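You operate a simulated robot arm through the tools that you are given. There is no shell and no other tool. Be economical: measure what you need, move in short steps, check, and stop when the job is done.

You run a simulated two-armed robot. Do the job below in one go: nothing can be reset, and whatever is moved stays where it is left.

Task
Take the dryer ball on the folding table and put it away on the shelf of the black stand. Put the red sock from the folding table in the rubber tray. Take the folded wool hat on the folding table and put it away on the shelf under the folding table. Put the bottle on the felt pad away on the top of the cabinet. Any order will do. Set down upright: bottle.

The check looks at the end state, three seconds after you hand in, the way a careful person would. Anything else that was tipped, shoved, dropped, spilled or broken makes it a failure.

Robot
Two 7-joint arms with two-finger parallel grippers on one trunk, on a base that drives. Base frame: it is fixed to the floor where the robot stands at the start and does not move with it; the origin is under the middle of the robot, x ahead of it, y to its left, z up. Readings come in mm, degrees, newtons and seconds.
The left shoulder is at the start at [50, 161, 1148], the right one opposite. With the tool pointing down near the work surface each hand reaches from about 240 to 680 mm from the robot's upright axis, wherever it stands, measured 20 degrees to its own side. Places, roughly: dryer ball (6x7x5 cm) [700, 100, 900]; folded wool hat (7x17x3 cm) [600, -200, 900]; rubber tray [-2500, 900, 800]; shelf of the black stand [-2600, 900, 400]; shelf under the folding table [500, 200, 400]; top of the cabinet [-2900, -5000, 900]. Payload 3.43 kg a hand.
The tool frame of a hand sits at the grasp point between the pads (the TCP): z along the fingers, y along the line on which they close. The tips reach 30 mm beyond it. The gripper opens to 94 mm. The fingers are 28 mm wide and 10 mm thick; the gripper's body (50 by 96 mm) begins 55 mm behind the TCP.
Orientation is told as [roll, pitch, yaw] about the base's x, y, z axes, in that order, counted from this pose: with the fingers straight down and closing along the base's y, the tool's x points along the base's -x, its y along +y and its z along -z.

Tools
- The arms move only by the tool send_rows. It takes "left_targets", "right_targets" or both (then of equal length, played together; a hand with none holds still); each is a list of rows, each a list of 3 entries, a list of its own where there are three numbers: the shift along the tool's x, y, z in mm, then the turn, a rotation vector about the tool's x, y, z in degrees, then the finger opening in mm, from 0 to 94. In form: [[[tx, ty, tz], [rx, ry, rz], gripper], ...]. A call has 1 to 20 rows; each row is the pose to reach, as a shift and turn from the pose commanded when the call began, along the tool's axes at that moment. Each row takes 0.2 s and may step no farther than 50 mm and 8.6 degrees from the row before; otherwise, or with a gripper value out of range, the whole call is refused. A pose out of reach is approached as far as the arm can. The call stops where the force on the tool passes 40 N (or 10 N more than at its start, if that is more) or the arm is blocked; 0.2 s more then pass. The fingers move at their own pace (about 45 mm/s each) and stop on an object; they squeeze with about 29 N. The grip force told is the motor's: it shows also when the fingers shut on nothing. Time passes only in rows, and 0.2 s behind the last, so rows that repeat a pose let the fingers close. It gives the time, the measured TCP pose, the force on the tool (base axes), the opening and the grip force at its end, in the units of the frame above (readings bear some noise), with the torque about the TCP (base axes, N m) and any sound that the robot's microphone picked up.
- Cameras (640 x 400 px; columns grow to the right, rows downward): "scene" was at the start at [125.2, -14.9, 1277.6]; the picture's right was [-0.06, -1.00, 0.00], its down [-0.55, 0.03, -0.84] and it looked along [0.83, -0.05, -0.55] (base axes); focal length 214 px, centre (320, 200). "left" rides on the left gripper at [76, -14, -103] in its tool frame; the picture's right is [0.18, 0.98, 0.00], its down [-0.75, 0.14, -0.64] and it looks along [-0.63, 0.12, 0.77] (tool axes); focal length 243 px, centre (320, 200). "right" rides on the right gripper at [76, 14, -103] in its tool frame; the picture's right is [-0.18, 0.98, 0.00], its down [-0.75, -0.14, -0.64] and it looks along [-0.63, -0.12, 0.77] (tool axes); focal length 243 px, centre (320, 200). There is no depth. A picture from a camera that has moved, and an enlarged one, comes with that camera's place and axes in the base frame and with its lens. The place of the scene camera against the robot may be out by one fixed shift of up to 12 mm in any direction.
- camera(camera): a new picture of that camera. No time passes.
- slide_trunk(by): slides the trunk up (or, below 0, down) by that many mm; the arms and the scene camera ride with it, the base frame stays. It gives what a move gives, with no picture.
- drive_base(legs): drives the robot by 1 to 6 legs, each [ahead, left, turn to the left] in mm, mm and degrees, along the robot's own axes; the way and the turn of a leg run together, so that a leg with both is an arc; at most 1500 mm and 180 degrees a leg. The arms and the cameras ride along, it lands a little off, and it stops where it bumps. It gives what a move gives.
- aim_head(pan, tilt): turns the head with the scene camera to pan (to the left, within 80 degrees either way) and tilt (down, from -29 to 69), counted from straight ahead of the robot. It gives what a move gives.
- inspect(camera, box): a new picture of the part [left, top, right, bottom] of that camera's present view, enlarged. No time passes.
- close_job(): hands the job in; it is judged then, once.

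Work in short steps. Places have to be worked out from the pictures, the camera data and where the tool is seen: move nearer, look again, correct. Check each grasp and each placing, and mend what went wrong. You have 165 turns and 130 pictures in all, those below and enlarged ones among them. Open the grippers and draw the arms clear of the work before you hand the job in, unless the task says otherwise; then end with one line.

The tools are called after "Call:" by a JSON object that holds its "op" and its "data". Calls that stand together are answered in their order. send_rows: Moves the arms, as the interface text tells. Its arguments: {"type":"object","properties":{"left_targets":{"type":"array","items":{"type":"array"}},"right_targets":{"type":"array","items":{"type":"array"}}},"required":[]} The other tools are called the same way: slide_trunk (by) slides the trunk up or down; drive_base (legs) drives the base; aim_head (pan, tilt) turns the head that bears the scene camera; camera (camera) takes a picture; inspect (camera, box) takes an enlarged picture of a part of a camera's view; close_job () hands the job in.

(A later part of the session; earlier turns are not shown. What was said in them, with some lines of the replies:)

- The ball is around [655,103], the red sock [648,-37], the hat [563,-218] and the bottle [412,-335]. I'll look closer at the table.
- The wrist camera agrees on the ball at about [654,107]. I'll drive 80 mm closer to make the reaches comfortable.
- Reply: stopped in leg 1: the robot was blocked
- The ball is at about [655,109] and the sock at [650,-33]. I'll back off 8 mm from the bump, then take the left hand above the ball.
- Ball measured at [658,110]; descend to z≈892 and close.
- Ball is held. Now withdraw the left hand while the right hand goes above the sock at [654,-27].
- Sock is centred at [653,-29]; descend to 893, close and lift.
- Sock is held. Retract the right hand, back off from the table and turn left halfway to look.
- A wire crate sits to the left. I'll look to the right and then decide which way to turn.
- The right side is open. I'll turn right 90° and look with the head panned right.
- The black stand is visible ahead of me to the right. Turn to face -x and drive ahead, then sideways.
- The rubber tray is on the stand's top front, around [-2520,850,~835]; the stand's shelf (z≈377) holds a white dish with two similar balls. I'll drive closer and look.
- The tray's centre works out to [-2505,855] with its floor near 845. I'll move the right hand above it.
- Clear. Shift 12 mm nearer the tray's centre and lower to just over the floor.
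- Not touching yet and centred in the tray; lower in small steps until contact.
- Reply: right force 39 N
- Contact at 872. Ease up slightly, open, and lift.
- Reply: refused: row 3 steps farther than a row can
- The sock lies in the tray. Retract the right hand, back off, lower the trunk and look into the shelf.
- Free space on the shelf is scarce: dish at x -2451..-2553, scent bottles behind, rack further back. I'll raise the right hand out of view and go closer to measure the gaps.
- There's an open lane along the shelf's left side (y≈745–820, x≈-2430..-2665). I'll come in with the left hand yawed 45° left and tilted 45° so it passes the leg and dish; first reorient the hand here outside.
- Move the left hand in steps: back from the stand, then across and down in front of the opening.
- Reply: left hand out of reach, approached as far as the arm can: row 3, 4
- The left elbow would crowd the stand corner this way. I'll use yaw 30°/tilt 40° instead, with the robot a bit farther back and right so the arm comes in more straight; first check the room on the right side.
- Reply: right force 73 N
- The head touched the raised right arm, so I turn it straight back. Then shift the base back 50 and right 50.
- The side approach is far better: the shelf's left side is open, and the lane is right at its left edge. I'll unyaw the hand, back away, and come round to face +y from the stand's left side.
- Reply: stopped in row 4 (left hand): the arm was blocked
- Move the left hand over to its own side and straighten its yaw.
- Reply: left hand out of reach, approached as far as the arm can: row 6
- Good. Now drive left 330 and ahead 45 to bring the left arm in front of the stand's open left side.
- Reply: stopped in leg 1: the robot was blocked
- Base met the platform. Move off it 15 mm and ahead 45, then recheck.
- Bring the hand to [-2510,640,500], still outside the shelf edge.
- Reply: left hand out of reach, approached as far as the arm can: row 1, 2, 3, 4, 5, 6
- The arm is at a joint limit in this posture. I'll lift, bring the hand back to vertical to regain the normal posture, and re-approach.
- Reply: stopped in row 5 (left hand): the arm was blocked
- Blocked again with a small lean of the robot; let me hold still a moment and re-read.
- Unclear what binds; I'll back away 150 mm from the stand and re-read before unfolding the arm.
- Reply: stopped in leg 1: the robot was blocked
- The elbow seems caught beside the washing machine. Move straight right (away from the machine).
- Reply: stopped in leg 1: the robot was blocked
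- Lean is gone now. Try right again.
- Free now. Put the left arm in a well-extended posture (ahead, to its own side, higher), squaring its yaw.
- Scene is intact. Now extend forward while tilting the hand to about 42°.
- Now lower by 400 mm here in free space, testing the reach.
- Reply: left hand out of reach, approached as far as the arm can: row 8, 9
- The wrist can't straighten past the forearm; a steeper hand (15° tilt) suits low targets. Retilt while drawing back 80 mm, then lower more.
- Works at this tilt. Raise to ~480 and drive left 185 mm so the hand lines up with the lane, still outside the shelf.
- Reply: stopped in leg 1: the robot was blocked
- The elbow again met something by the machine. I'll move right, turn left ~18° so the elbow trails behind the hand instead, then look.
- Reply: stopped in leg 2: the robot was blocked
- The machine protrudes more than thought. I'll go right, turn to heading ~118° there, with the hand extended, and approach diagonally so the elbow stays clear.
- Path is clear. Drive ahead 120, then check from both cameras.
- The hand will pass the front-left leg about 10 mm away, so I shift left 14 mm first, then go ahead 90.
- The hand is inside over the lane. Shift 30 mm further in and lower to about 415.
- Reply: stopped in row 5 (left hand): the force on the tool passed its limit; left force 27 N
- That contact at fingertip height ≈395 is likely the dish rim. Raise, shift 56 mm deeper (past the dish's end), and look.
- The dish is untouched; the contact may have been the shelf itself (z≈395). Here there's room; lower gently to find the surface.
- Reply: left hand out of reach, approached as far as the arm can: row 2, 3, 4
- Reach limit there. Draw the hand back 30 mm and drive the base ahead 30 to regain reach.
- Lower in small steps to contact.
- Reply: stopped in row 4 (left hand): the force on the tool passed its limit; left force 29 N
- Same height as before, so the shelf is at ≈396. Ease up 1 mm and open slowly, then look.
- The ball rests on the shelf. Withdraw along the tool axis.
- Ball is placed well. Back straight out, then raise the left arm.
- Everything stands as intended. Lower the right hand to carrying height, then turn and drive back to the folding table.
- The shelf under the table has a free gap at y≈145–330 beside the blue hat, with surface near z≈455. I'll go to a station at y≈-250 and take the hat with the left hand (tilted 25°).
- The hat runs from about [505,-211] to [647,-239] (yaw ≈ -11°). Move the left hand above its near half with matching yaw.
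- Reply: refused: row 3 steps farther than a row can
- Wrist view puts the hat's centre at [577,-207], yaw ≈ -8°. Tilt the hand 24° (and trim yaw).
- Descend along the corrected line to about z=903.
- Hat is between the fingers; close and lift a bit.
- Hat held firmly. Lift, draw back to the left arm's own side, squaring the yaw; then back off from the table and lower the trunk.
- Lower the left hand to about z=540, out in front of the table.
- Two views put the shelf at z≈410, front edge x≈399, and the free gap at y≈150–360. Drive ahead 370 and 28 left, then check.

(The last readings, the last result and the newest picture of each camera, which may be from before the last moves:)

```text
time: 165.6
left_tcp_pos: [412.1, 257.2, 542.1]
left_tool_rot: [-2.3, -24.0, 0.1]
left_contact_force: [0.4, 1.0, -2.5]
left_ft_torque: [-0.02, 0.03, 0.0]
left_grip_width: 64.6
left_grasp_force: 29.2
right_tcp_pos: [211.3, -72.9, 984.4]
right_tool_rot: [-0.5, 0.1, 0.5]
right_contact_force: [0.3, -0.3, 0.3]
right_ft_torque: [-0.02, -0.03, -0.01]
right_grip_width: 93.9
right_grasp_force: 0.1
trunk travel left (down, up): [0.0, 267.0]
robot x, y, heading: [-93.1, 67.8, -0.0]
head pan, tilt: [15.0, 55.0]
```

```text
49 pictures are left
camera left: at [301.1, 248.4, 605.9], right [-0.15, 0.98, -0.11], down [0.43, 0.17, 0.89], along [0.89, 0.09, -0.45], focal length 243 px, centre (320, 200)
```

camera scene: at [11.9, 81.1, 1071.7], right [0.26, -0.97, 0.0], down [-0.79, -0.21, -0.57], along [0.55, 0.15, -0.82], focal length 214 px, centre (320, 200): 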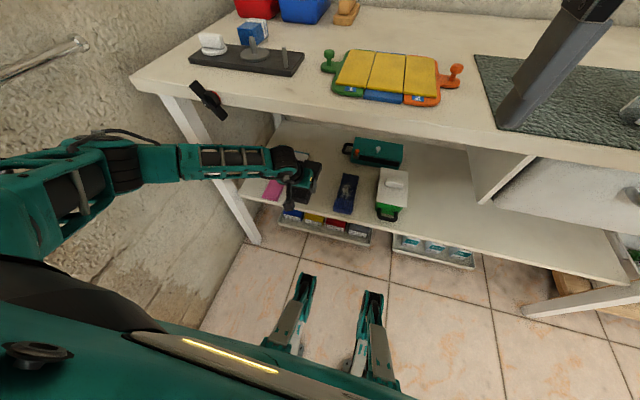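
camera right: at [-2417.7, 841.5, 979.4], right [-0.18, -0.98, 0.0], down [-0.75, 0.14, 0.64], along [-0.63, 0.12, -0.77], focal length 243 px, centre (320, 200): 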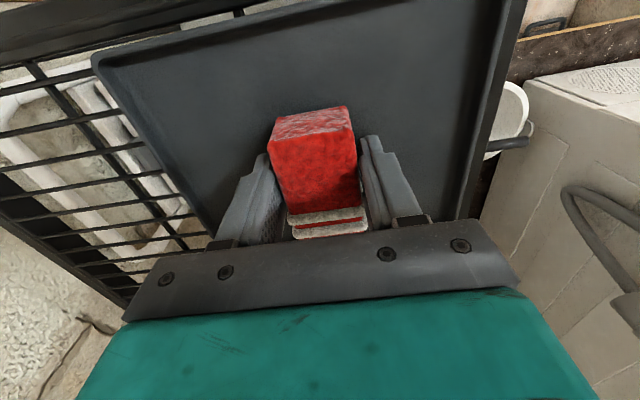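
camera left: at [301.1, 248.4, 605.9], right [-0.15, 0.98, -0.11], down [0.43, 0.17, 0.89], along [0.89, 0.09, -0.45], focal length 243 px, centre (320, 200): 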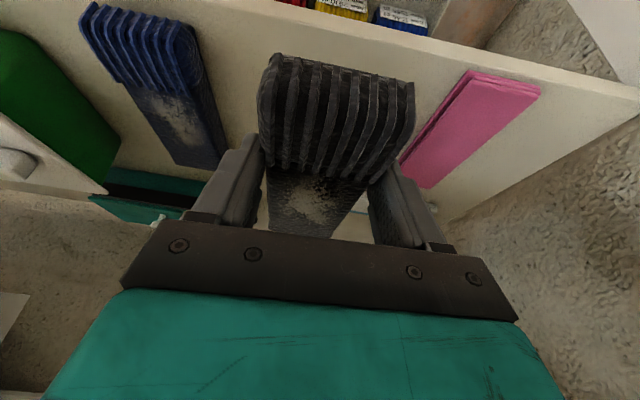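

Well aligned (gap centre y≈255). Drive ahead 52 more, then lower toward the shelf.

Call:
{"op": "drive_base", "data": {"legs": [[54, 0, 0]]}}

Call:
{"op": "send_rows", "data": {"left_targets": [[[12, 1, 27], [0, 0, 0], 45], [[24, 2, 53], [0, 0, 0], 45], [[30, 3, 66], [0, 0, 0], 45]]}}

Call:
{"op": "camera", "data": {"camera": "left"}}

Call:
{"op": "inspect", "data": {"camera": "scene", "box": [180, 110, 420, 260]}}

```text
time: 166.5
left_tcp_pos: [465.2, 259.2, 542.3]
left_tool_rot: [-2.2, -24.1, -0.1]
left_contact_force: [0.1, -0.2, -1.0]
left_ft_torque: [-0.01, 0.03, 0.01]
left_grip_width: 64.5
left_grasp_force: 29.1
right_tcp_pos: [265.9, -71.3, 984.5]
right_tool_rot: [-0.4, 0.0, 0.5]
right_contact_force: [0.1, 0.0, 0.6]
right_ft_torque: [0.0, -0.01, -0.02]
right_grip_width: 93.9
right_grasp_force: 0.0
trunk travel left (down, up): [0.0, 267.0]
robot x, y, heading: [-43.7, 70.2, 0.0]
head pan, tilt: [15.0, 55.0]
```

```text
time: 167.3
left_tcp_pos: [465.3, 261.6, 469.0]
left_tool_rot: [-2.2, -24.1, 0.0]
left_contact_force: [-0.9, 1.0, -1.7]
left_ft_torque: [0.0, 0.05, 0.0]
left_grip_width: 64.3
left_grasp_force: 29.4
right_tcp_pos: [264.6, -71.8, 985.2]
right_tool_rot: [-0.6, 0.0, 0.5]
right_contact_force: [0.1, 0.6, 0.4]
right_ft_torque: [0.04, 0.0, 0.0]
right_grip_width: 94.2
right_grasp_force: 0.0
trunk travel left (down, up): [0.0, 267.0]
robot x, y, heading: [-39.6, 74.5, 0.1]
head pan, tilt: [15.0, 55.0]
```

```text
48 pictures are left
camera left: at [354.6, 250.5, 533.6], right [-0.15, 0.98, -0.11], down [0.43, 0.17, 0.89], along [0.89, 0.09, -0.44], focal length 243 px, centre (320, 200)
```

left: 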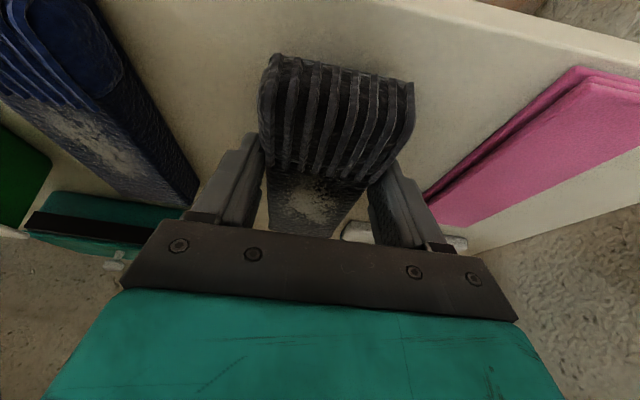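

```text
2.67 times, centred on (300, 185) of scene
camera zoom: at [65.2, 81.3, 1071.6], right [0.26, -0.97, 0.0], down [-0.79, -0.21, -0.57], along [0.55, 0.15, -0.82], focal length 572 px, centre (373, 240)
```

zoom: 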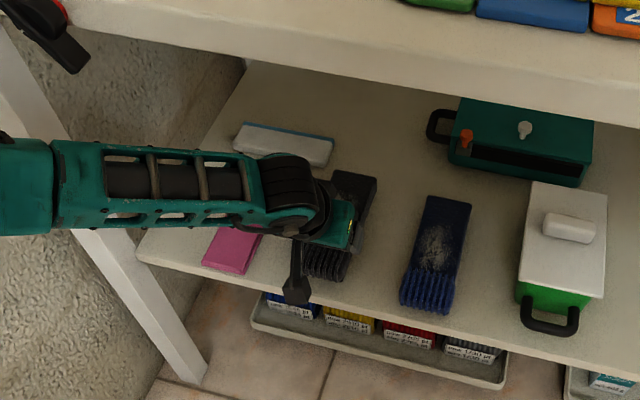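

Nicely placed above the free gap. Lower in small steps to contact.

Call:
{"op": "send_rows", "data": {"left_targets": [[[2.5, 0, 5.5], [0, 0, 0], 45], [[5, 0.5, 11], [0, 0, 0], 45], [[7, 0.7, 15], [0, 0, 0], 45], [[9, 1, 19], [0, 0, 0], 45], [[10.5, 1, 23], [0, 0, 0], 45], [[12, 1.2, 27], [0, 0, 0], 45], [[14, 1.4, 31], [0, 0, 0], 45]]}}

Call:
{"op": "camera", "data": {"camera": "left"}}

```text
time: 168.2
left_tcp_pos: [469.4, 258.2, 459.0]
left_tool_rot: [-2.2, -24.8, 0.0]
left_contact_force: [-5.2, 0.3, 19.4]
left_ft_torque: [0.66, 1.09, 0.22]
left_grip_width: 64.6
left_grasp_force: 28.8
right_tcp_pos: [262.0, -70.8, 985.0]
right_tool_rot: [-0.6, -0.1, 0.5]
right_contact_force: [-0.5, 0.3, 0.4]
right_ft_torque: [-0.02, -0.02, 0.02]
right_grip_width: 93.9
right_grasp_force: 0.0
trunk travel left (down, up): [0.0, 267.0]
robot x, y, heading: [-42.5, 73.2, 0.2]
head pan, tilt: [15.0, 55.0]
stopped in row 4 (left hand): the force on the tool passed its limit (the readings are from after the stop); the commanded pose is now the measured one
```

```text
46 pictures are left
camera left: at [357.3, 248.7, 522.5], right [-0.15, 0.98, -0.11], down [0.42, 0.17, 0.89], along [0.9, 0.09, -0.44], focal length 243 px, centre (320, 200)
```

left: 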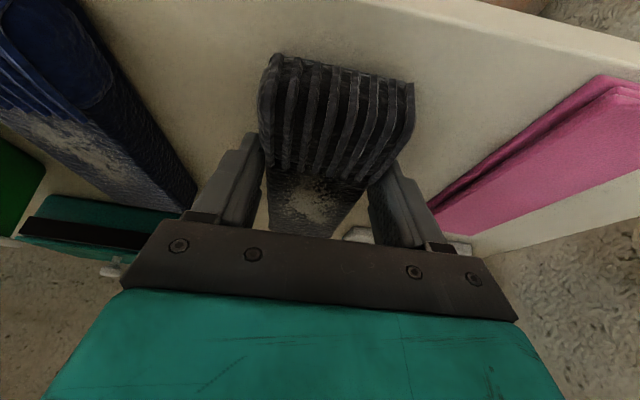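

Contact (near edge of the hat touching). Open the fingers.

Call:
{"op": "send_rows", "data": {"left_targets": [[[0, 0, 0], [0, 0, 0], 70], [[0, 0, 0], [0, 0, 0], 78], [[0, 0, 0], [0, 0, 0], 88], [[0, 0, 0], [0, 0, 0], 94], [[0, 0, 0], [0, 0, 0], 94]]}}

Call:
{"op": "camera", "data": {"camera": "left"}}

```text
time: 169.4
left_tcp_pos: [466.6, 257.9, 456.7]
left_tool_rot: [-2.2, -24.5, 0.0]
left_contact_force: [-0.1, 0.0, 0.7]
left_ft_torque: [-0.01, -0.04, 0.03]
left_grip_width: 93.8
left_grasp_force: 0.1
right_tcp_pos: [264.5, -71.7, 985.4]
right_tool_rot: [-0.5, 0.0, 0.4]
right_contact_force: [0.1, 0.3, 0.3]
right_ft_torque: [-0.02, 0.01, 0.0]
right_grip_width: 94.1
right_grasp_force: 0.0
trunk travel left (down, up): [0.0, 267.0]
robot x, y, heading: [-40.9, 70.1, 0.0]
head pan, tilt: [15.0, 55.0]
```

```text
45 pictures are left
camera left: at [356.0, 249.1, 519.6], right [-0.15, 0.98, -0.11], down [0.42, 0.17, 0.89], along [0.89, 0.09, -0.44], focal length 243 px, centre (320, 200)
```

left: 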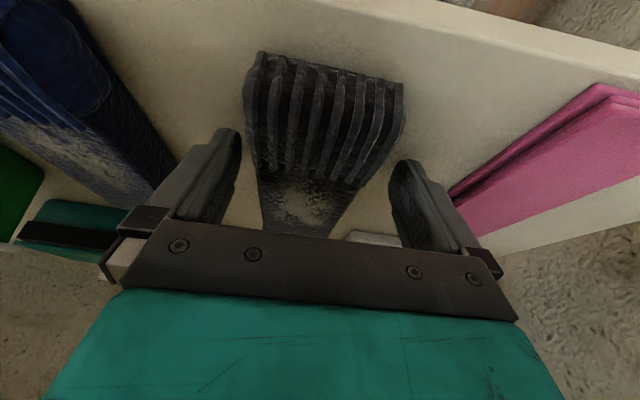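

Released. Lift the hand 60 mm straight up, then back out and look.

Call:
{"op": "send_rows", "data": {"left_targets": [[[-8, -1, -18], [0, 0, 0], 94], [[-17, -2, -37], [0, 0, 0], 94], [[-25, -2, -55], [0, 0, 0], 94], [[-33, -3, -73], [0, 0, 0], 94]]}}

Call:
{"op": "drive_base", "data": {"legs": [[-400, 0, 0]]}}

Call:
{"op": "aim_head", "data": {"pan": 5, "tilt": 35}}

Call:
{"op": "inspect", "data": {"camera": "scene", "box": [220, 140, 400, 270]}}

```text
time: 170.4
left_tcp_pos: [468.2, 258.4, 537.2]
left_tool_rot: [-2.2, -24.4, 0.0]
left_contact_force: [-0.2, 0.8, -0.5]
left_ft_torque: [0.0, -0.03, -0.03]
left_grip_width: 94.0
left_grasp_force: 0.1
right_tcp_pos: [264.2, -72.6, 985.4]
right_tool_rot: [-0.5, 0.1, 0.6]
right_contact_force: [-0.3, -0.2, -0.5]
right_ft_torque: [0.02, -0.01, 0.01]
right_grip_width: 94.3
right_grasp_force: 0.2
trunk travel left (down, up): [0.0, 267.0]
robot x, y, heading: [-39.9, 75.6, 0.3]
head pan, tilt: [15.0, 55.0]
```

```text
time: 172.9
left_tcp_pos: [69.2, 258.6, 537.2]
left_tool_rot: [-2.3, -24.4, 0.1]
left_contact_force: [-0.9, -0.3, 0.3]
left_ft_torque: [0.01, 0.02, 0.0]
left_grip_width: 94.1
left_grasp_force: 0.1
right_tcp_pos: [-133.5, -72.0, 984.8]
right_tool_rot: [-0.5, 0.0, 0.6]
right_contact_force: [-0.8, 0.0, -0.1]
right_ft_torque: [0.03, 0.02, 0.01]
right_grip_width: 94.1
right_grasp_force: 0.1
trunk travel left (down, up): [0.0, 267.0]
robot x, y, heading: [-439.8, 68.1, 0.2]
head pan, tilt: [15.0, 55.0]
```

```text
time: 173.7
left_tcp_pos: [68.1, 256.0, 536.0]
left_tool_rot: [-2.3, -24.5, 0.1]
left_contact_force: [0.8, 0.4, 0.8]
left_ft_torque: [-0.01, 0.0, 0.0]
left_grip_width: 94.1
left_grasp_force: 0.1
right_tcp_pos: [-134.1, -72.4, 984.1]
right_tool_rot: [-0.5, 0.0, 0.6]
right_contact_force: [0.7, 0.8, -0.6]
right_ft_torque: [0.01, -0.01, -0.02]
right_grip_width: 94.0
right_grasp_force: 0.0
trunk travel left (down, up): [0.0, 267.0]
robot x, y, heading: [-441.2, 67.7, 0.3]
head pan, tilt: [5.0, 35.0]
```

```text
3.08 times, centred on (310, 205) of scene
camera zoom: at [-315.7, 68.9, 1099.8], right [0.09, -1.0, 0.0], down [-0.57, -0.05, -0.82], along [0.82, 0.08, -0.57], focal length 660 px, centre (351, 185)
```

zoom: 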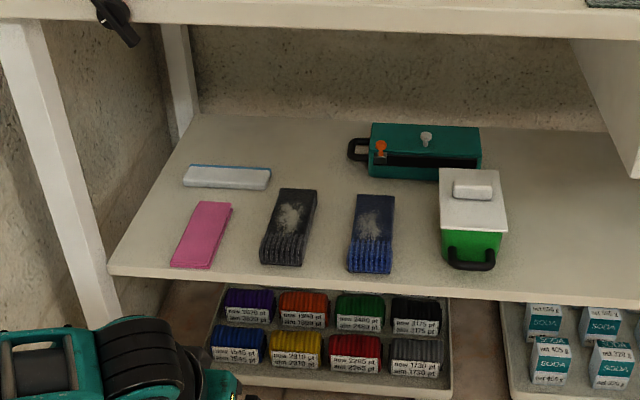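

The hat lies neatly on the shelf. Raise the left arm and trunk, then drive to the bottle.

Call:
{"op": "send_rows", "data": {"left_targets": [[[0, 0, -45], [0, 2.5, 0], 94], [[0, 0, -90], [0, 5, 0], 94], [[0, 0, -135], [0, 8, 0], 94], [[0, 0, -180], [0, 11, 0], 94], [[0, 0, -225], [0, 14, 0], 94], [[0, 0, -270], [0, 17, 0], 94], [[0, 0, -315], [0, 20, 0], 94], [[0, 0, -360], [0, 24, 0], 94]]}}

Call:
{"op": "slide_trunk", "data": {"by": 175}}

Call:
{"op": "drive_base", "data": {"legs": [[0, -260, 0], [440, 0, 0]]}}

Call:
{"op": "camera", "data": {"camera": "right"}}

```text
time: 175.5
left_tcp_pos: [-81.3, 273.6, 863.8]
left_tool_rot: [-2.0, -0.5, -0.9]
left_contact_force: [0.4, 0.0, -0.9]
left_ft_torque: [0.03, 0.02, 0.02]
left_grip_width: 94.0
left_grasp_force: 0.0
right_tcp_pos: [-133.3, -74.1, 984.6]
right_tool_rot: [-0.4, 0.0, 0.7]
right_contact_force: [1.1, 0.3, -1.0]
right_ft_torque: [0.02, 0.05, -0.01]
right_grip_width: 94.1
right_grasp_force: 0.1
trunk travel left (down, up): [0.0, 267.0]
robot x, y, heading: [-439.5, 70.4, 0.2]
head pan, tilt: [5.0, 35.0]
```

```text
time: 177.5
left_tcp_pos: [-80.6, 272.7, 1038.0]
left_tool_rot: [-2.0, -0.4, -0.8]
left_contact_force: [1.1, -0.8, 0.3]
left_ft_torque: [0.0, -0.03, 0.0]
left_grip_width: 94.2
left_grasp_force: 0.0
right_tcp_pos: [-133.9, -72.6, 1159.1]
right_tool_rot: [-0.5, -0.1, 0.6]
right_contact_force: [0.0, 0.0, -0.7]
right_ft_torque: [-0.01, 0.0, 0.0]
right_grip_width: 94.0
right_grasp_force: 0.1
trunk travel left (down, up): [-175.0, 92.0]
robot x, y, heading: [-437.3, 68.4, 0.3]
head pan, tilt: [5.0, 35.0]
```

```text
time: 181.6
left_tcp_pos: [359.1, 18.1, 1038.7]
left_tool_rot: [-2.0, -0.5, -0.3]
left_contact_force: [-0.6, -0.4, 0.8]
left_ft_torque: [-0.01, 0.0, -0.04]
left_grip_width: 94.1
left_grasp_force: 0.0
right_tcp_pos: [308.8, -328.6, 1159.4]
right_tool_rot: [-0.4, 0.0, 1.0]
right_contact_force: [0.0, 0.3, 0.5]
right_ft_torque: [-0.01, 0.02, 0.01]
right_grip_width: 94.0
right_grasp_force: 0.0
trunk travel left (down, up): [-175.0, 92.0]
robot x, y, heading: [2.0, -188.7, 0.5]
head pan, tilt: [5.0, 35.0]
```

```text
43 pictures are left
camera right: at [231.7, -315.3, 1260.7], right [0.17, 0.99, -0.01], down [0.76, -0.12, 0.64], along [0.63, -0.11, -0.77], focal length 243 px, centre (320, 200)
```

right: 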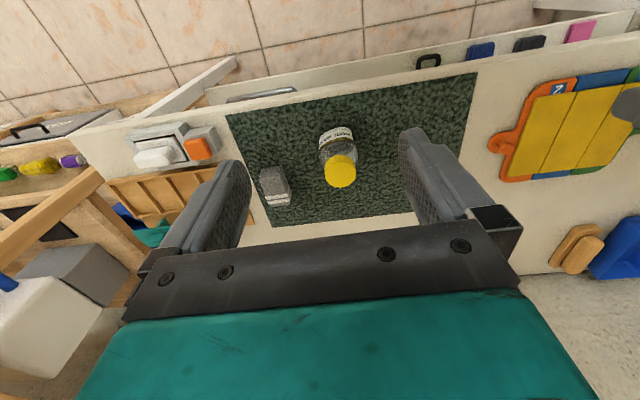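

Bottle cap at about [422,-319]. Move the right hand above it and look from both cameras.

Call:
{"op": "send_rows", "data": {"right_targets": [[[-28, 2, 25], [0, 0, 0], 94], [[-56, 5, 50], [0, 0, 0], 94], [[-84, 7, 75], [0, 0, 0], 94], [[-113, 8, 99], [0, 0, 0], 94]]}}

Call:
{"op": "aim_head", "data": {"pan": -15, "tilt": 40}}

Call:
{"op": "camera", "data": {"camera": "right"}}

Call:
{"op": "inspect", "data": {"camera": "scene", "box": [240, 100, 440, 300]}}

```text
time: 182.6
left_tcp_pos: [358.5, 17.4, 1039.2]
left_tool_rot: [-2.1, -0.5, -0.4]
left_contact_force: [0.4, 0.4, 0.4]
left_ft_torque: [-0.02, -0.01, 0.0]
left_grip_width: 93.9
left_grasp_force: 0.1
right_tcp_pos: [422.9, -319.4, 1059.9]
right_tool_rot: [-0.5, 0.0, 1.1]
right_contact_force: [-0.5, -0.7, -0.1]
right_ft_torque: [0.02, 0.0, 0.03]
right_grip_width: 94.1
right_grasp_force: 0.1
trunk travel left (down, up): [-175.0, 92.0]
robot x, y, heading: [0.6, -187.9, 0.4]
head pan, tilt: [5.0, 35.0]
```

```text
time: 183.4
left_tcp_pos: [358.6, 17.9, 1038.7]
left_tool_rot: [-2.0, -0.5, -0.4]
left_contact_force: [-0.8, -0.3, 0.1]
left_ft_torque: [0.01, -0.01, 0.01]
left_grip_width: 94.0
left_grasp_force: 0.0
right_tcp_pos: [421.3, -319.1, 1061.5]
right_tool_rot: [-0.5, 0.0, 1.0]
right_contact_force: [-0.4, 0.5, -0.5]
right_ft_torque: [0.01, -0.01, 0.01]
right_grip_width: 93.9
right_grasp_force: 0.1
trunk travel left (down, up): [-175.0, 92.0]
robot x, y, heading: [1.8, -188.3, 0.9]
head pan, tilt: [-15.0, 40.0]
```

```text
42 pictures are left
camera right: at [345.5, -306.4, 1162.2], right [0.17, 0.99, -0.01], down [0.76, -0.12, 0.64], along [0.63, -0.11, -0.77], focal length 243 px, centre (320, 200)
```

right: 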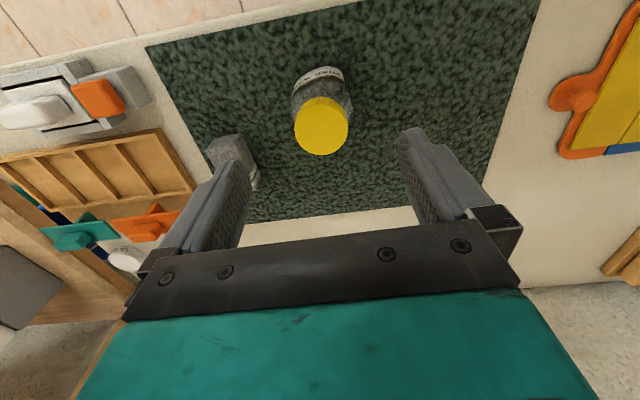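

```text
2.00 times, centred on (340, 200) of scene
camera zoom: at [119.5, -217.0, 1267.3], right [-0.25, -0.97, 0.0], down [-0.62, 0.16, -0.77], along [0.74, -0.19, -0.64], focal length 429 px, centre (280, 200)
```

zoom: 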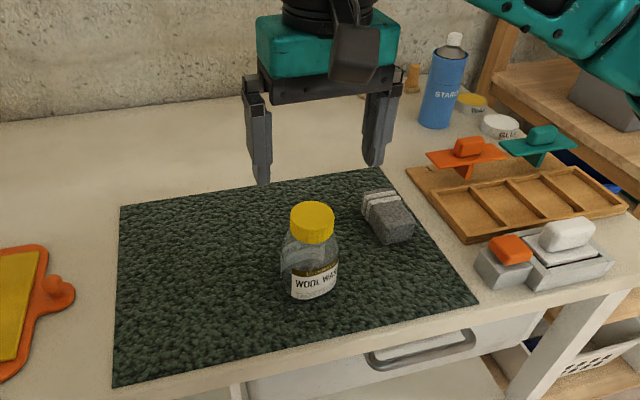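

Cap centre [423,-320], cap top ≈978, body ≈62 wide. Descend to z=934 so the pads take the body just below the shoulder, then close.

Call:
{"op": "send_rows", "data": {"right_targets": [[[-1, -1.5, 40], [0, 0, 0], 94], [[-1, -1.5, 80], [0, 0, 0], 94], [[-1, -1.5, 110], [0, 0, 0], 94], [[-1, -1.5, 126], [0, 0, 0], 94], [[-1, -1.5, 126], [0, 0, 0], 94]]}}

Call:
{"op": "inspect", "data": {"camera": "scene", "box": [260, 130, 400, 260]}}

```text
time: 184.6
left_tcp_pos: [358.9, 18.2, 1038.9]
left_tool_rot: [-2.0, -0.5, -0.4]
left_contact_force: [-0.2, 0.3, -0.2]
left_ft_torque: [-0.01, 0.0, 0.0]
left_grip_width: 94.0
left_grasp_force: 0.0
right_tcp_pos: [422.1, -323.6, 935.0]
right_tool_rot: [-0.5, -0.1, 0.9]
right_contact_force: [0.5, -0.5, -0.1]
right_ft_torque: [-0.01, 0.03, 0.02]
right_grip_width: 93.9
right_grasp_force: 0.1
trunk travel left (down, up): [-175.0, 92.0]
robot x, y, heading: [-1.5, -185.9, 0.8]
head pan, tilt: [-15.0, 40.0]
```

```text
3.08 times, centred on (330, 195) of scene
camera zoom: at [119.4, -217.1, 1267.3], right [-0.25, -0.97, 0.0], down [-0.62, 0.16, -0.77], along [0.74, -0.19, -0.64], focal length 660 px, centre (289, 215)
```

zoom: 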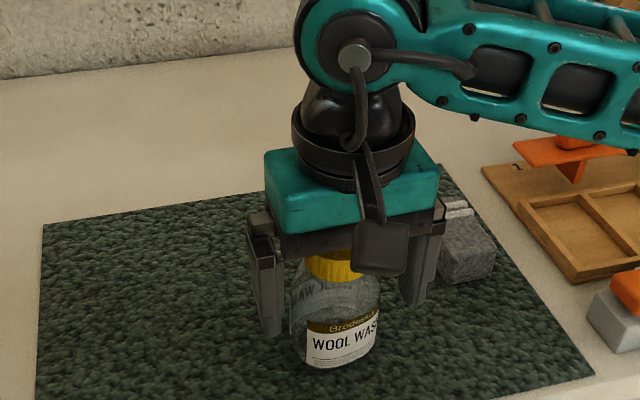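

Fingers straddle the body; close and lift 120 mm.

Call:
{"op": "send_rows", "data": {"right_targets": [[[0, 0, 0], [0, 0, 0], 75], [[0, 0, 0], [0, 0, 0], 45], [[0, 0, 0], [0, 0, 0], 45], [[0, 0, 0], [0, 0, 0], 45], [[0, 0, 0], [0, 0, 0], 45], [[0, 0, -15], [0, 0, 0], 45], [[0, 0, -45], [0, 0, 0], 45], [[0, 0, -85], [0, 0, 0], 45], [[0, 0, -125], [0, 0, 0], 45], [[0, 0, -165], [0, 0, 0], 45]]}}

Call:
{"op": "camera", "data": {"camera": "scene"}}

Call:
{"op": "camera", "data": {"camera": "right"}}

```text
time: 186.8
left_tcp_pos: [358.5, 18.6, 1038.6]
left_tool_rot: [-1.9, -0.5, -0.5]
left_contact_force: [0.0, 0.3, -0.5]
left_ft_torque: [0.01, 0.01, -0.03]
left_grip_width: 93.9
left_grasp_force: 0.1
right_tcp_pos: [422.4, -319.8, 1096.1]
right_tool_rot: [-0.6, 0.0, 1.0]
right_contact_force: [-0.3, -0.6, -1.3]
right_ft_torque: [-0.01, -0.02, -0.02]
right_grip_width: 60.2
right_grasp_force: 29.1
trunk travel left (down, up): [-175.0, 92.0]
robot x, y, heading: [3.6, -189.2, 0.7]
head pan, tilt: [-15.0, 40.0]
```

```text
39 pictures are left
camera scene: at [119.2, -217.0, 1267.3], right [-0.25, -0.97, 0.0], down [-0.62, 0.16, -0.77], along [0.74, -0.19, -0.64], focal length 214 px, centre (320, 200)
```

scene: 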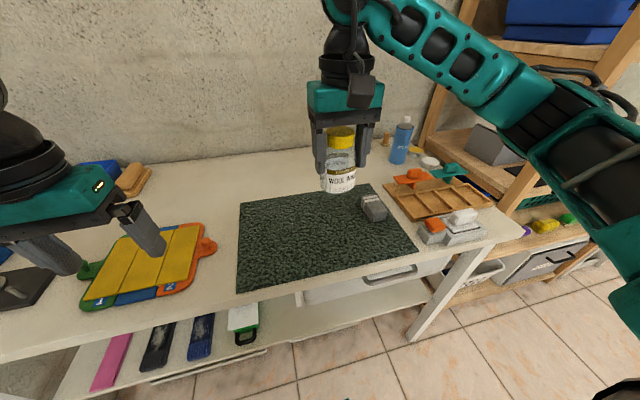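

```text
38 pictures are left
camera right: at [345.5, -306.3, 1197.7], right [0.17, 0.99, -0.01], down [0.76, -0.12, 0.64], along [0.63, -0.11, -0.77], focal length 243 px, centre (320, 200)
```

right: 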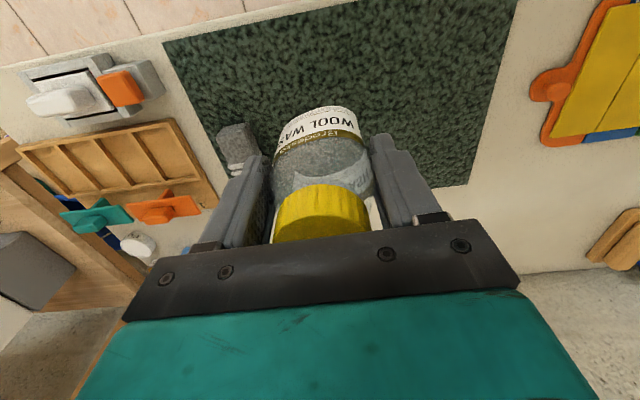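

Bottle held upright. Retract, back away and turn right to face the room.

Call:
{"op": "send_rows", "data": {"right_targets": [[[25, 0, -10], [0, 0, 0], 45], [[50, 0, -20], [0, 0, 0], 45], [[75, 0, -30], [0, 0, 0], 45], [[100, 0, -40], [0, 0, 0], 45]]}}

Call:
{"op": "drive_base", "data": {"legs": [[-500, 0, 0], [0, 0, -110]]}}

Call:
{"op": "aim_head", "data": {"pan": 0, "tilt": 12}}

Call:
{"op": "camera", "data": {"camera": "scene"}}

```text
time: 187.8
left_tcp_pos: [357.4, 18.7, 1039.1]
left_tool_rot: [-2.0, -0.5, -0.4]
left_contact_force: [-0.3, 0.3, -0.9]
left_ft_torque: [0.03, -0.05, 0.0]
left_grip_width: 94.4
left_grasp_force: 0.1
right_tcp_pos: [320.9, -323.4, 1139.3]
right_tool_rot: [-0.6, 0.0, 1.0]
right_contact_force: [0.4, -0.2, 0.0]
right_ft_torque: [-0.01, -0.04, 0.02]
right_grip_width: 60.2
right_grasp_force: 29.1
trunk travel left (down, up): [-175.0, 92.0]
robot x, y, heading: [-1.1, -185.0, 0.7]
head pan, tilt: [-15.0, 40.0]
```

```text
time: 195.4
left_tcp_pos: [-435.0, -596.5, 1038.3]
left_tool_rot: [-2.0, -0.5, -111.2]
left_contact_force: [-0.2, 0.3, 0.6]
left_ft_torque: [0.0, -0.04, 0.0]
left_grip_width: 93.9
left_grasp_force: 0.0
right_tcp_pos: [-739.4, -440.9, 1139.8]
right_tool_rot: [-0.6, 0.1, -109.7]
right_contact_force: [0.0, 0.7, -0.3]
right_ft_torque: [0.0, 0.01, -0.01]
right_grip_width: 60.3
right_grasp_force: 29.0
trunk travel left (down, up): [-175.0, 92.0]
robot x, y, heading: [-497.0, -188.2, -110.1]
head pan, tilt: [-15.0, 40.0]
```

```text
time: 196.3
left_tcp_pos: [-433.7, -596.8, 1039.9]
left_tool_rot: [-2.1, -0.4, -111.2]
left_contact_force: [0.0, 0.2, 0.5]
left_ft_torque: [0.0, -0.02, 0.0]
left_grip_width: 93.8
left_grasp_force: 0.0
right_tcp_pos: [-739.9, -442.5, 1138.3]
right_tool_rot: [-0.5, 0.0, -109.9]
right_contact_force: [0.0, 0.0, 0.1]
right_ft_torque: [0.01, -0.01, 0.0]
right_grip_width: 60.2
right_grasp_force: 28.8
trunk travel left (down, up): [-175.0, 92.0]
robot x, y, heading: [-495.1, -192.6, -110.5]
head pan, tilt: [0.0, 12.0]
```

```text
37 pictures are left
camera scene: at [-548.1, -323.6, 1311.7], right [-0.94, 0.34, 0.0], down [0.07, 0.2, -0.98], along [-0.34, -0.92, -0.21], focal length 214 px, centre (320, 200)
```

scene: 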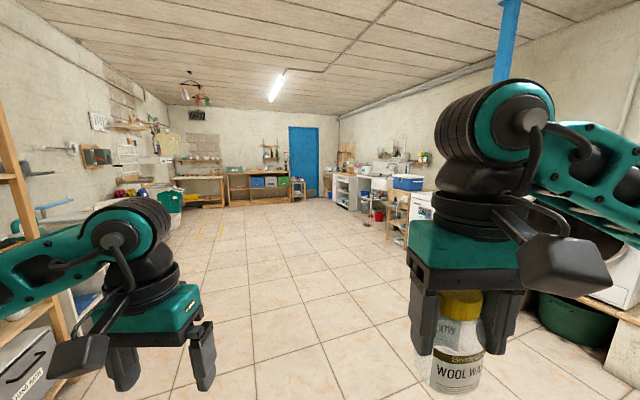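

The cabinet is at the far right side of the room (white unit). The way is clear; drive about 4.3 m along heading -107°, then face -x and look.

Call:
{"op": "drive_base", "data": {"legs": [[0, 0, 3.2], [1450, 0, 0], [1450, 0, 0], [1400, 0, 0], [0, 0, -72.7]]}}

Call:
{"op": "camera", "data": {"camera": "scene"}}

```text
time: 220.5
left_tcp_pos: [-2163.4, -4510.9, 1039.8]
left_tool_rot: [-2.0, -0.5, -179.7]
left_contact_force: [-0.6, -0.4, 1.0]
left_ft_torque: [-0.02, 0.04, 0.03]
left_grip_width: 94.0
left_grasp_force: 0.1
right_tcp_pos: [-2132.7, -4169.8, 1138.7]
right_tool_rot: [-0.5, 0.0, -178.3]
right_contact_force: [0.0, -0.3, -1.0]
right_ft_torque: [0.0, 0.01, -0.01]
right_grip_width: 60.3
right_grasp_force: 29.3
trunk travel left (down, up): [-175.0, 92.0]
robot x, y, heading: [-1808.4, -4302.3, -178.5]
head pan, tilt: [0.0, 12.0]
```

```text
36 pictures are left
camera scene: at [-1945.7, -4314.5, 1311.8], right [-0.02, 1.0, 0.0], down [0.21, 0.01, -0.98], along [-0.98, -0.02, -0.21], focal length 214 px, centre (320, 200)
```

scene: 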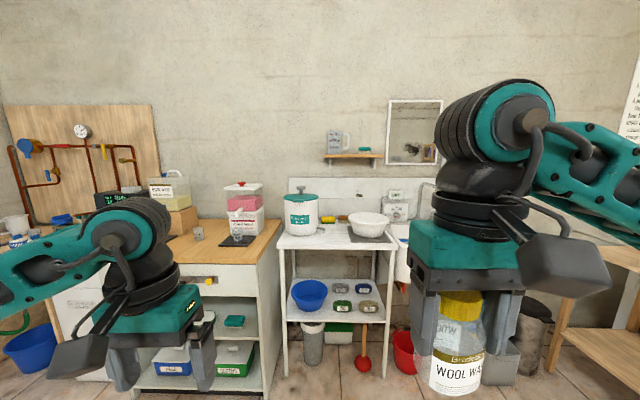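

Call:
{"op": "inspect", "data": {"camera": "scene", "box": [60, 160, 300, 310]}}

```text
2.67 times, centred on (180, 235) of scene
camera zoom: at [-1945.7, -4314.5, 1311.8], right [-0.02, 1.0, 0.0], down [0.21, 0.01, -0.98], along [-0.98, -0.02, -0.21], focal length 572 px, centre (693, 107)
```

zoom: 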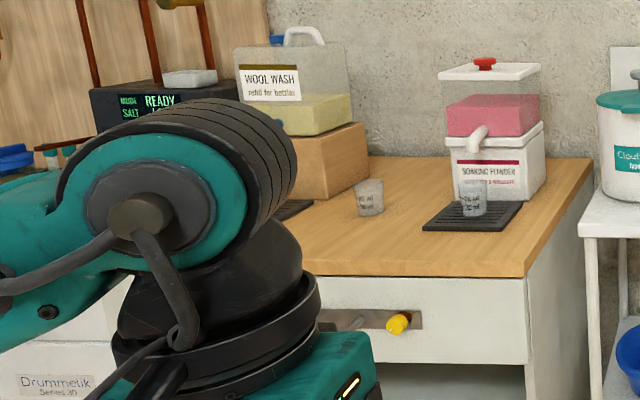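

The wooden-topped cabinet is to the left (front edge x≈-2700, y<-4650). Drive left 500 and look down at its top.

Call:
{"op": "drive_base", "data": {"legs": [[0, 500, -1.5]]}}

Call:
{"op": "aim_head", "data": {"pan": 0, "tilt": 25}}

Call:
{"op": "camera", "data": {"camera": "scene"}}

Call:
{"op": "camera", "data": {"camera": "right"}}

```text
time: 223.4
left_tcp_pos: [-2161.2, -5003.0, 1038.9]
left_tool_rot: [-2.1, -0.5, 179.1]
left_contact_force: [-0.3, 0.6, -0.1]
left_ft_torque: [0.0, 0.02, 0.03]
left_grip_width: 94.1
left_grasp_force: 0.0
right_tcp_pos: [-2121.9, -4661.9, 1138.5]
right_tool_rot: [-0.5, 0.0, -179.4]
right_contact_force: [0.6, -1.4, -1.3]
right_ft_torque: [0.01, -0.01, -0.04]
right_grip_width: 60.1
right_grasp_force: 29.2
trunk travel left (down, up): [-175.0, 92.0]
robot x, y, heading: [-1799.6, -4799.4, -179.7]
head pan, tilt: [0.0, 12.0]
```

```text
time: 224.2
left_tcp_pos: [-2161.9, -5001.7, 1039.1]
left_tool_rot: [-1.9, -0.4, 179.3]
left_contact_force: [-0.4, -0.1, 0.8]
left_ft_torque: [-0.03, 0.0, 0.01]
left_grip_width: 93.9
left_grasp_force: 0.1
right_tcp_pos: [-2122.5, -4661.8, 1138.8]
right_tool_rot: [-0.5, 0.1, -179.3]
right_contact_force: [-0.6, 0.5, 0.1]
right_ft_torque: [0.01, 0.0, -0.04]
right_grip_width: 60.2
right_grasp_force: 29.1
trunk travel left (down, up): [-175.0, 92.0]
robot x, y, heading: [-1803.1, -4802.5, -179.7]
head pan, tilt: [0.0, 25.0]
```

```text
34 pictures are left
camera scene: at [-1937.4, -4809.8, 1290.7], right [0.0, 1.0, 0.0], down [0.42, 0.0, -0.91], along [-0.91, 0.0, -0.42], focal length 214 px, centre (320, 200)
```

scene: 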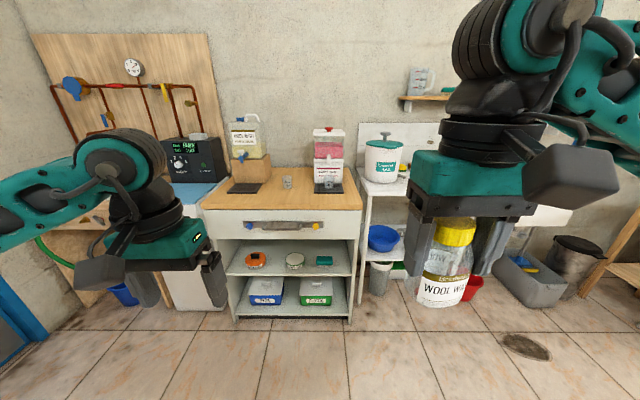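

```text
33 pictures are left
camera right: at [-2045.8, -4677.2, 1240.3], right [-0.17, -0.98, -0.01], down [-0.75, 0.13, 0.64], along [-0.63, 0.12, -0.77], focal length 243 px, centre (320, 200)
```

right: 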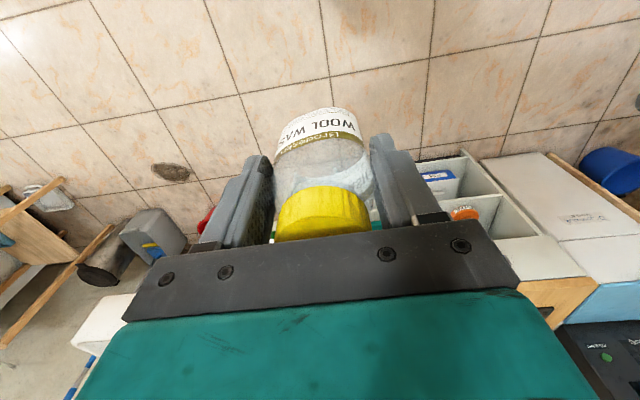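

The front part of the wooden top is free; aim for about [-2790,-4850]. Drive left 190 and ahead 470.

Call:
{"op": "drive_base", "data": {"legs": [[0, 190, 0], [460, 0, 0]]}}

Call:
{"op": "aim_head", "data": {"pan": -15, "tilt": 35}}

Call:
{"op": "camera", "data": {"camera": "scene"}}

Call:
{"op": "camera", "data": {"camera": "right"}}

```text
time: 228.0
left_tcp_pos: [-2613.2, -5192.4, 1038.9]
left_tool_rot: [-2.0, -0.5, 179.5]
left_contact_force: [-0.6, 0.2, 0.6]
left_ft_torque: [-0.01, -0.03, 0.01]
left_grip_width: 93.8
left_grasp_force: 0.1
right_tcp_pos: [-2577.9, -4850.6, 1138.2]
right_tool_rot: [-0.5, 0.1, -179.1]
right_contact_force: [-0.1, 0.3, -0.7]
right_ft_torque: [0.02, -0.03, 0.02]
right_grip_width: 60.0
right_grasp_force: 28.8
trunk travel left (down, up): [-175.0, 92.0]
robot x, y, heading: [-2252.4, -4987.7, -179.1]
head pan, tilt: [0.0, 25.0]
```

```text
time: 228.8
left_tcp_pos: [-2614.3, -5193.4, 1038.2]
left_tool_rot: [-2.1, -0.5, 179.5]
left_contact_force: [0.1, 0.8, -0.8]
left_ft_torque: [-0.02, 0.04, 0.03]
left_grip_width: 93.8
left_grasp_force: 0.2
right_tcp_pos: [-2576.6, -4851.5, 1139.4]
right_tool_rot: [-0.4, 0.0, -179.0]
right_contact_force: [0.9, -0.4, -0.4]
right_ft_torque: [0.0, -0.06, -0.01]
right_grip_width: 60.1
right_grasp_force: 29.9
trunk travel left (down, up): [-175.0, 92.0]
robot x, y, heading: [-2254.8, -4986.9, -179.4]
head pan, tilt: [-15.0, 35.0]
```

```text
32 pictures are left
camera scene: at [-2384.3, -4975.5, 1274.9], right [0.25, 0.97, 0.0], down [0.56, -0.14, -0.82], along [-0.79, 0.2, -0.57], focal length 214 px, centre (320, 200)
```

scene: 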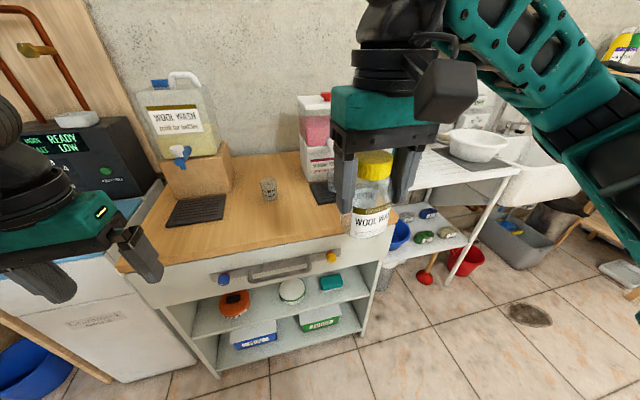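

```text
31 pictures are left
camera right: at [-2500.3, -4866.3, 1240.3], right [-0.17, -0.99, -0.01], down [-0.76, 0.12, 0.64], along [-0.63, 0.12, -0.77], focal length 243 px, centre (320, 200)
```

right: 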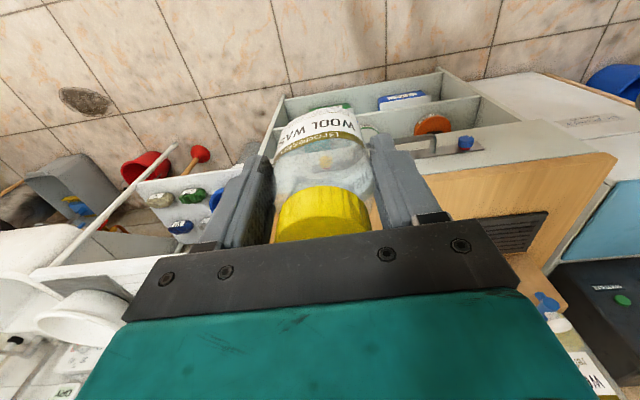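

Rough estimates put the top's front edge between x≈-2710 and -2850, so I'll go a bit nearer and extend the hand over the top while still high, then re-measure.

Call:
{"op": "drive_base", "data": {"legs": [[75, 60, 0]]}}

Call:
{"op": "send_rows", "data": {"right_targets": [[[-40, 0, 8], [0, 0, 0], 45], [[-80, 0, 16], [0, 0, 0], 45], [[-120, 0, 24], [0, 0, 0], 45], [[-160, 0, 32], [0, 0, 0], 45], [[-190, 0, 40], [0, 0, 0], 45]]}}

Call:
{"op": "camera", "data": {"camera": "right"}}

Call:
{"op": "camera", "data": {"camera": "scene"}}

```text
time: 229.9
left_tcp_pos: [-2688.4, -5251.7, 1038.5]
left_tool_rot: [-1.9, -0.5, 179.5]
left_contact_force: [0.4, 0.4, -0.4]
left_ft_torque: [-0.03, 0.01, 0.02]
left_grip_width: 94.1
left_grasp_force: 0.0
right_tcp_pos: [-2651.1, -4912.8, 1138.7]
right_tool_rot: [-0.5, 0.0, -179.2]
right_contact_force: [-1.0, 0.0, -0.5]
right_ft_torque: [0.04, -0.01, 0.01]
right_grip_width: 60.3
right_grasp_force: 29.3
trunk travel left (down, up): [-175.0, 92.0]
robot x, y, heading: [-2331.4, -5046.6, -179.5]
head pan, tilt: [-15.0, 35.0]
```

```text
time: 231.1
left_tcp_pos: [-2688.2, -5252.7, 1038.6]
left_tool_rot: [-2.0, -0.5, 179.5]
left_contact_force: [0.1, -0.3, -0.3]
left_ft_torque: [0.02, 0.03, 0.0]
left_grip_width: 94.2
left_grasp_force: 0.0
right_tcp_pos: [-2841.3, -4913.9, 1098.4]
right_tool_rot: [-0.4, 0.0, -179.1]
right_contact_force: [0.7, 0.1, 0.5]
right_ft_torque: [-0.01, 0.04, -0.06]
right_grip_width: 59.9
right_grasp_force: 29.0
trunk travel left (down, up): [-175.0, 92.0]
robot x, y, heading: [-2327.0, -5044.8, -179.5]
head pan, tilt: [-15.0, 35.0]
```

```text
30 pictures are left
camera right: at [-2764.6, -4929.3, 1198.5], right [-0.17, -0.99, -0.01], down [-0.76, 0.12, 0.64], along [-0.63, 0.12, -0.77], focal length 243 px, centre (320, 200)
```

right: 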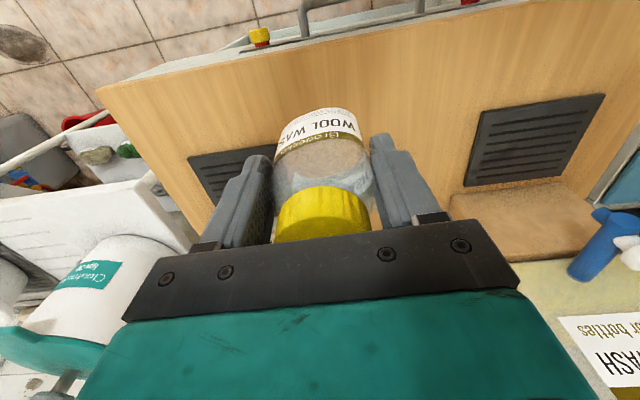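

```text
29 pictures are left
camera scene: at [-2458.5, -5035.8, 1274.8], right [0.25, 0.97, 0.0], down [0.56, -0.14, -0.82], along [-0.79, 0.2, -0.57], focal length 214 px, centre (320, 200)
```

scene: 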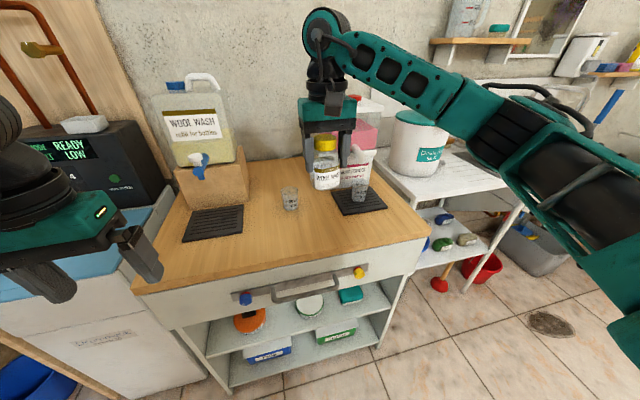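

The right camera, nearly overhead, puts the top's front edge at x≈-2812 (top z≈855). Move to x=-2880 and lower to bottle bottom ≈ 872.

Call:
{"op": "send_rows", "data": {"right_targets": [[[-39, 0, 0], [0, 0, 0], 45], [[-39, 0, 40], [0, 0, 0], 45], [[-39, 0, 80], [0, 0, 0], 45], [[-39, 0, 115], [0, 0, 0], 45], [[-39, 0, 140], [0, 0, 0], 45], [[-39, 0, 155], [0, 0, 0], 45]]}}

Call:
{"op": "camera", "data": {"camera": "right"}}

Call:
{"op": "inspect", "data": {"camera": "scene", "box": [230, 100, 430, 250]}}

```text
time: 232.5
left_tcp_pos: [-2688.3, -5253.2, 1038.6]
left_tool_rot: [-2.0, -0.5, 179.4]
left_contact_force: [-0.4, 0.6, -0.3]
left_ft_torque: [-0.02, 0.01, 0.0]
left_grip_width: 94.2
left_grasp_force: 0.0
right_tcp_pos: [-2879.7, -4912.6, 943.0]
right_tool_rot: [-0.5, 0.0, -179.2]
right_contact_force: [0.0, -0.7, 0.2]
right_ft_torque: [0.04, -0.01, -0.01]
right_grip_width: 59.8
right_grasp_force: 29.1
trunk travel left (down, up): [-175.0, 92.0]
robot x, y, heading: [-2328.1, -5052.1, -179.4]
head pan, tilt: [-15.0, 35.0]
```

```text
28 pictures are left
camera right: at [-2803.7, -4928.0, 1044.8], right [-0.17, -0.99, -0.01], down [-0.76, 0.12, 0.64], along [-0.63, 0.12, -0.77], focal length 243 px, centre (320, 200)
```

right: 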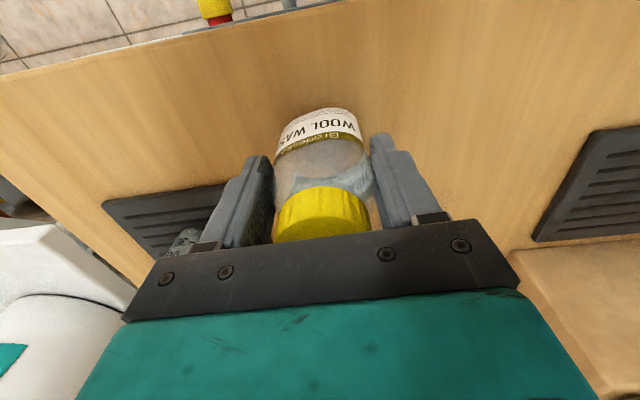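

```text
2.67 times, centred on (330, 175) of scene
camera zoom: at [-2458.3, -5035.6, 1274.9], right [0.25, 0.97, 0.0], down [0.56, -0.14, -0.82], along [-0.79, 0.2, -0.57], focal length 572 px, centre (293, 267)
```

zoom: 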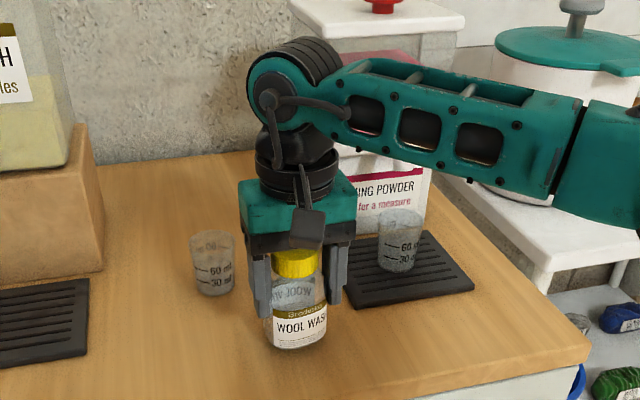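

Well placed over free surface. Lower gently to contact.

Call:
{"op": "send_rows", "data": {"right_targets": [[[0, 0, 4], [0, 0, 0], 45], [[0, 0, 8], [0, 0, 0], 45], [[0, 0, 11], [0, 0, 0], 45], [[0, 0, 14], [0, 0, 0], 45], [[0, 0, 17], [0, 0, 0], 45], [[0, 0, 20], [0, 0, 0], 45]]}}

```text
time: 233.9
left_tcp_pos: [-2686.5, -5251.5, 1039.5]
left_tool_rot: [-1.9, -0.6, 179.5]
left_contact_force: [0.6, -0.2, 1.2]
left_ft_torque: [-0.02, -0.01, 0.0]
left_grip_width: 93.8
left_grasp_force: 0.0
right_tcp_pos: [-2880.4, -4913.6, 927.8]
right_tool_rot: [-0.4, -0.5, -179.2]
right_contact_force: [-0.8, 4.2, 26.2]
right_ft_torque: [-0.01, 0.33, -0.04]
right_grip_width: 60.6
right_grasp_force: 29.2
trunk travel left (down, up): [-175.0, 92.0]
robot x, y, heading: [-2327.6, -5045.7, -179.7]
head pan, tilt: [-15.0, 35.0]
```

Firm contact at 928 (surface ≈858). Ease 4 mm and open.

Call:
{"op": "send_rows", "data": {"right_targets": [[[0, 0, -4], [0, 0, 0], 45], [[0, 0, -4], [0, 0, 0], 45], [[0, 0, -4], [0, 0, 0], 66], [[0, 0, -4], [0, 0, 0], 74], [[0, 0, -4], [0, 0, 0], 84], [[0, 0, -4], [0, 0, 0], 84]]}}

Call:
{"op": "inspect", "data": {"camera": "scene", "box": [230, 100, 430, 250]}}

```text
time: 235.3
left_tcp_pos: [-2687.1, -5251.5, 1038.7]
left_tool_rot: [-2.0, -0.4, 179.4]
left_contact_force: [1.1, 0.2, -0.2]
left_ft_torque: [-0.03, 0.01, 0.0]
left_grip_width: 93.9
left_grasp_force: 0.1
right_tcp_pos: [-2880.3, -4913.7, 928.2]
right_tool_rot: [-0.5, 0.0, -179.2]
right_contact_force: [0.3, 0.2, -0.7]
right_ft_torque: [0.03, 0.0, 0.0]
right_grip_width: 83.9
right_grasp_force: 0.2
trunk travel left (down, up): [-175.0, 92.0]
robot x, y, heading: [-2326.9, -5045.8, -179.4]
head pan, tilt: [-15.0, 35.0]
```

```text
2.67 times, centred on (330, 175) of scene
camera zoom: at [-2458.2, -5035.7, 1274.9], right [0.25, 0.97, 0.0], down [0.56, -0.14, -0.82], along [-0.79, 0.2, -0.57], focal length 572 px, centre (293, 267)
```

zoom: 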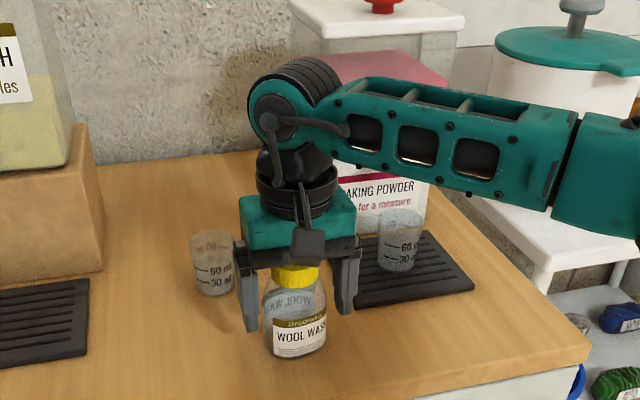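

Bottle stands upright. Lift the hand straight up, then draw it back and check.

Call:
{"op": "send_rows", "data": {"right_targets": [[[0, 0, -20], [0, 0, 0], 84], [[0, 0, -50], [0, 0, 0], 84], [[0, 0, -90], [0, 0, 0], 84], [[0, 0, -135], [0, 0, 0], 84], [[0, 0, -180], [0, 0, 0], 84], [[40, 0, -200], [0, 0, 0], 84], [[85, 0, -210], [0, 0, 0], 84], [[130, 0, -210], [0, 0, 0], 84], [[175, 0, -210], [0, 0, 0], 84]]}}

Call:
{"op": "drive_base", "data": {"legs": [[-300, 0, 0]]}}

Call:
{"op": "camera", "data": {"camera": "scene"}}

```text
time: 237.3
left_tcp_pos: [-2688.3, -5251.4, 1039.8]
left_tool_rot: [-1.9, -0.5, 179.4]
left_contact_force: [1.1, -0.1, -0.3]
left_ft_torque: [0.04, 0.05, 0.0]
left_grip_width: 94.1
left_grasp_force: 0.0
right_tcp_pos: [-2703.6, -4913.4, 1137.3]
right_tool_rot: [-0.7, 0.0, -179.2]
right_contact_force: [0.9, 0.1, 0.4]
right_ft_torque: [0.0, 0.0, -0.02]
right_grip_width: 83.9
right_grasp_force: 0.0
trunk travel left (down, up): [-175.0, 92.0]
robot x, y, heading: [-2331.9, -5048.7, -179.1]
head pan, tilt: [-15.0, 35.0]
```

```text
time: 239.4
left_tcp_pos: [-2393.5, -5248.1, 1039.2]
left_tool_rot: [-2.0, -0.6, 178.9]
left_contact_force: [1.0, -0.3, 0.5]
left_ft_torque: [0.0, 0.02, -0.01]
left_grip_width: 93.8
left_grasp_force: 0.0
right_tcp_pos: [-2407.2, -4908.7, 1137.1]
right_tool_rot: [-0.6, 0.0, -179.6]
right_contact_force: [-1.1, -0.5, -0.1]
right_ft_torque: [-0.01, -0.02, 0.02]
right_grip_width: 84.0
right_grasp_force: 0.1
trunk travel left (down, up): [-175.0, 92.0]
robot x, y, heading: [-2027.8, -5043.3, -179.7]
head pan, tilt: [-15.0, 35.0]
```

```text
25 pictures are left
camera scene: at [-2160.5, -5032.8, 1275.0], right [0.26, 0.97, 0.0], down [0.55, -0.15, -0.82], along [-0.79, 0.21, -0.57], focal length 214 px, centre (320, 200)
```

scene: 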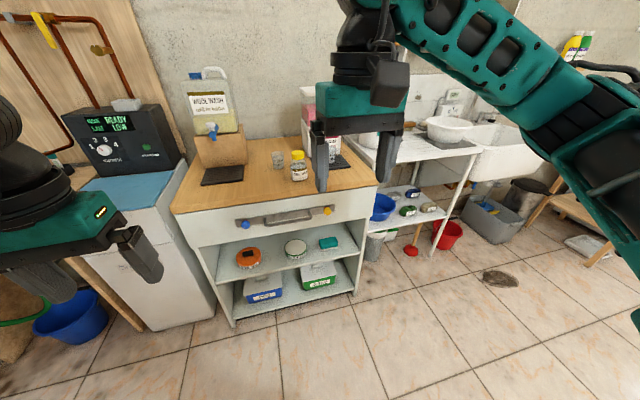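

The bottle stands upright on the cabinet top, the other three items were checked in place, and both grippers are open and clear. Handing in.

Call:
{"op": "close_job", "data": {}}

```text
The job is handed in.
```

All four items were put away: the ball is on the stand's shelf, the red sock is in the rubber tray, the hat is on the shelf under the folding table, and the bottle is upright on the cabinet top. The left arm and base were blocked several times beside the washing machine on the way to the stand; the pictures showed nothing moved there.
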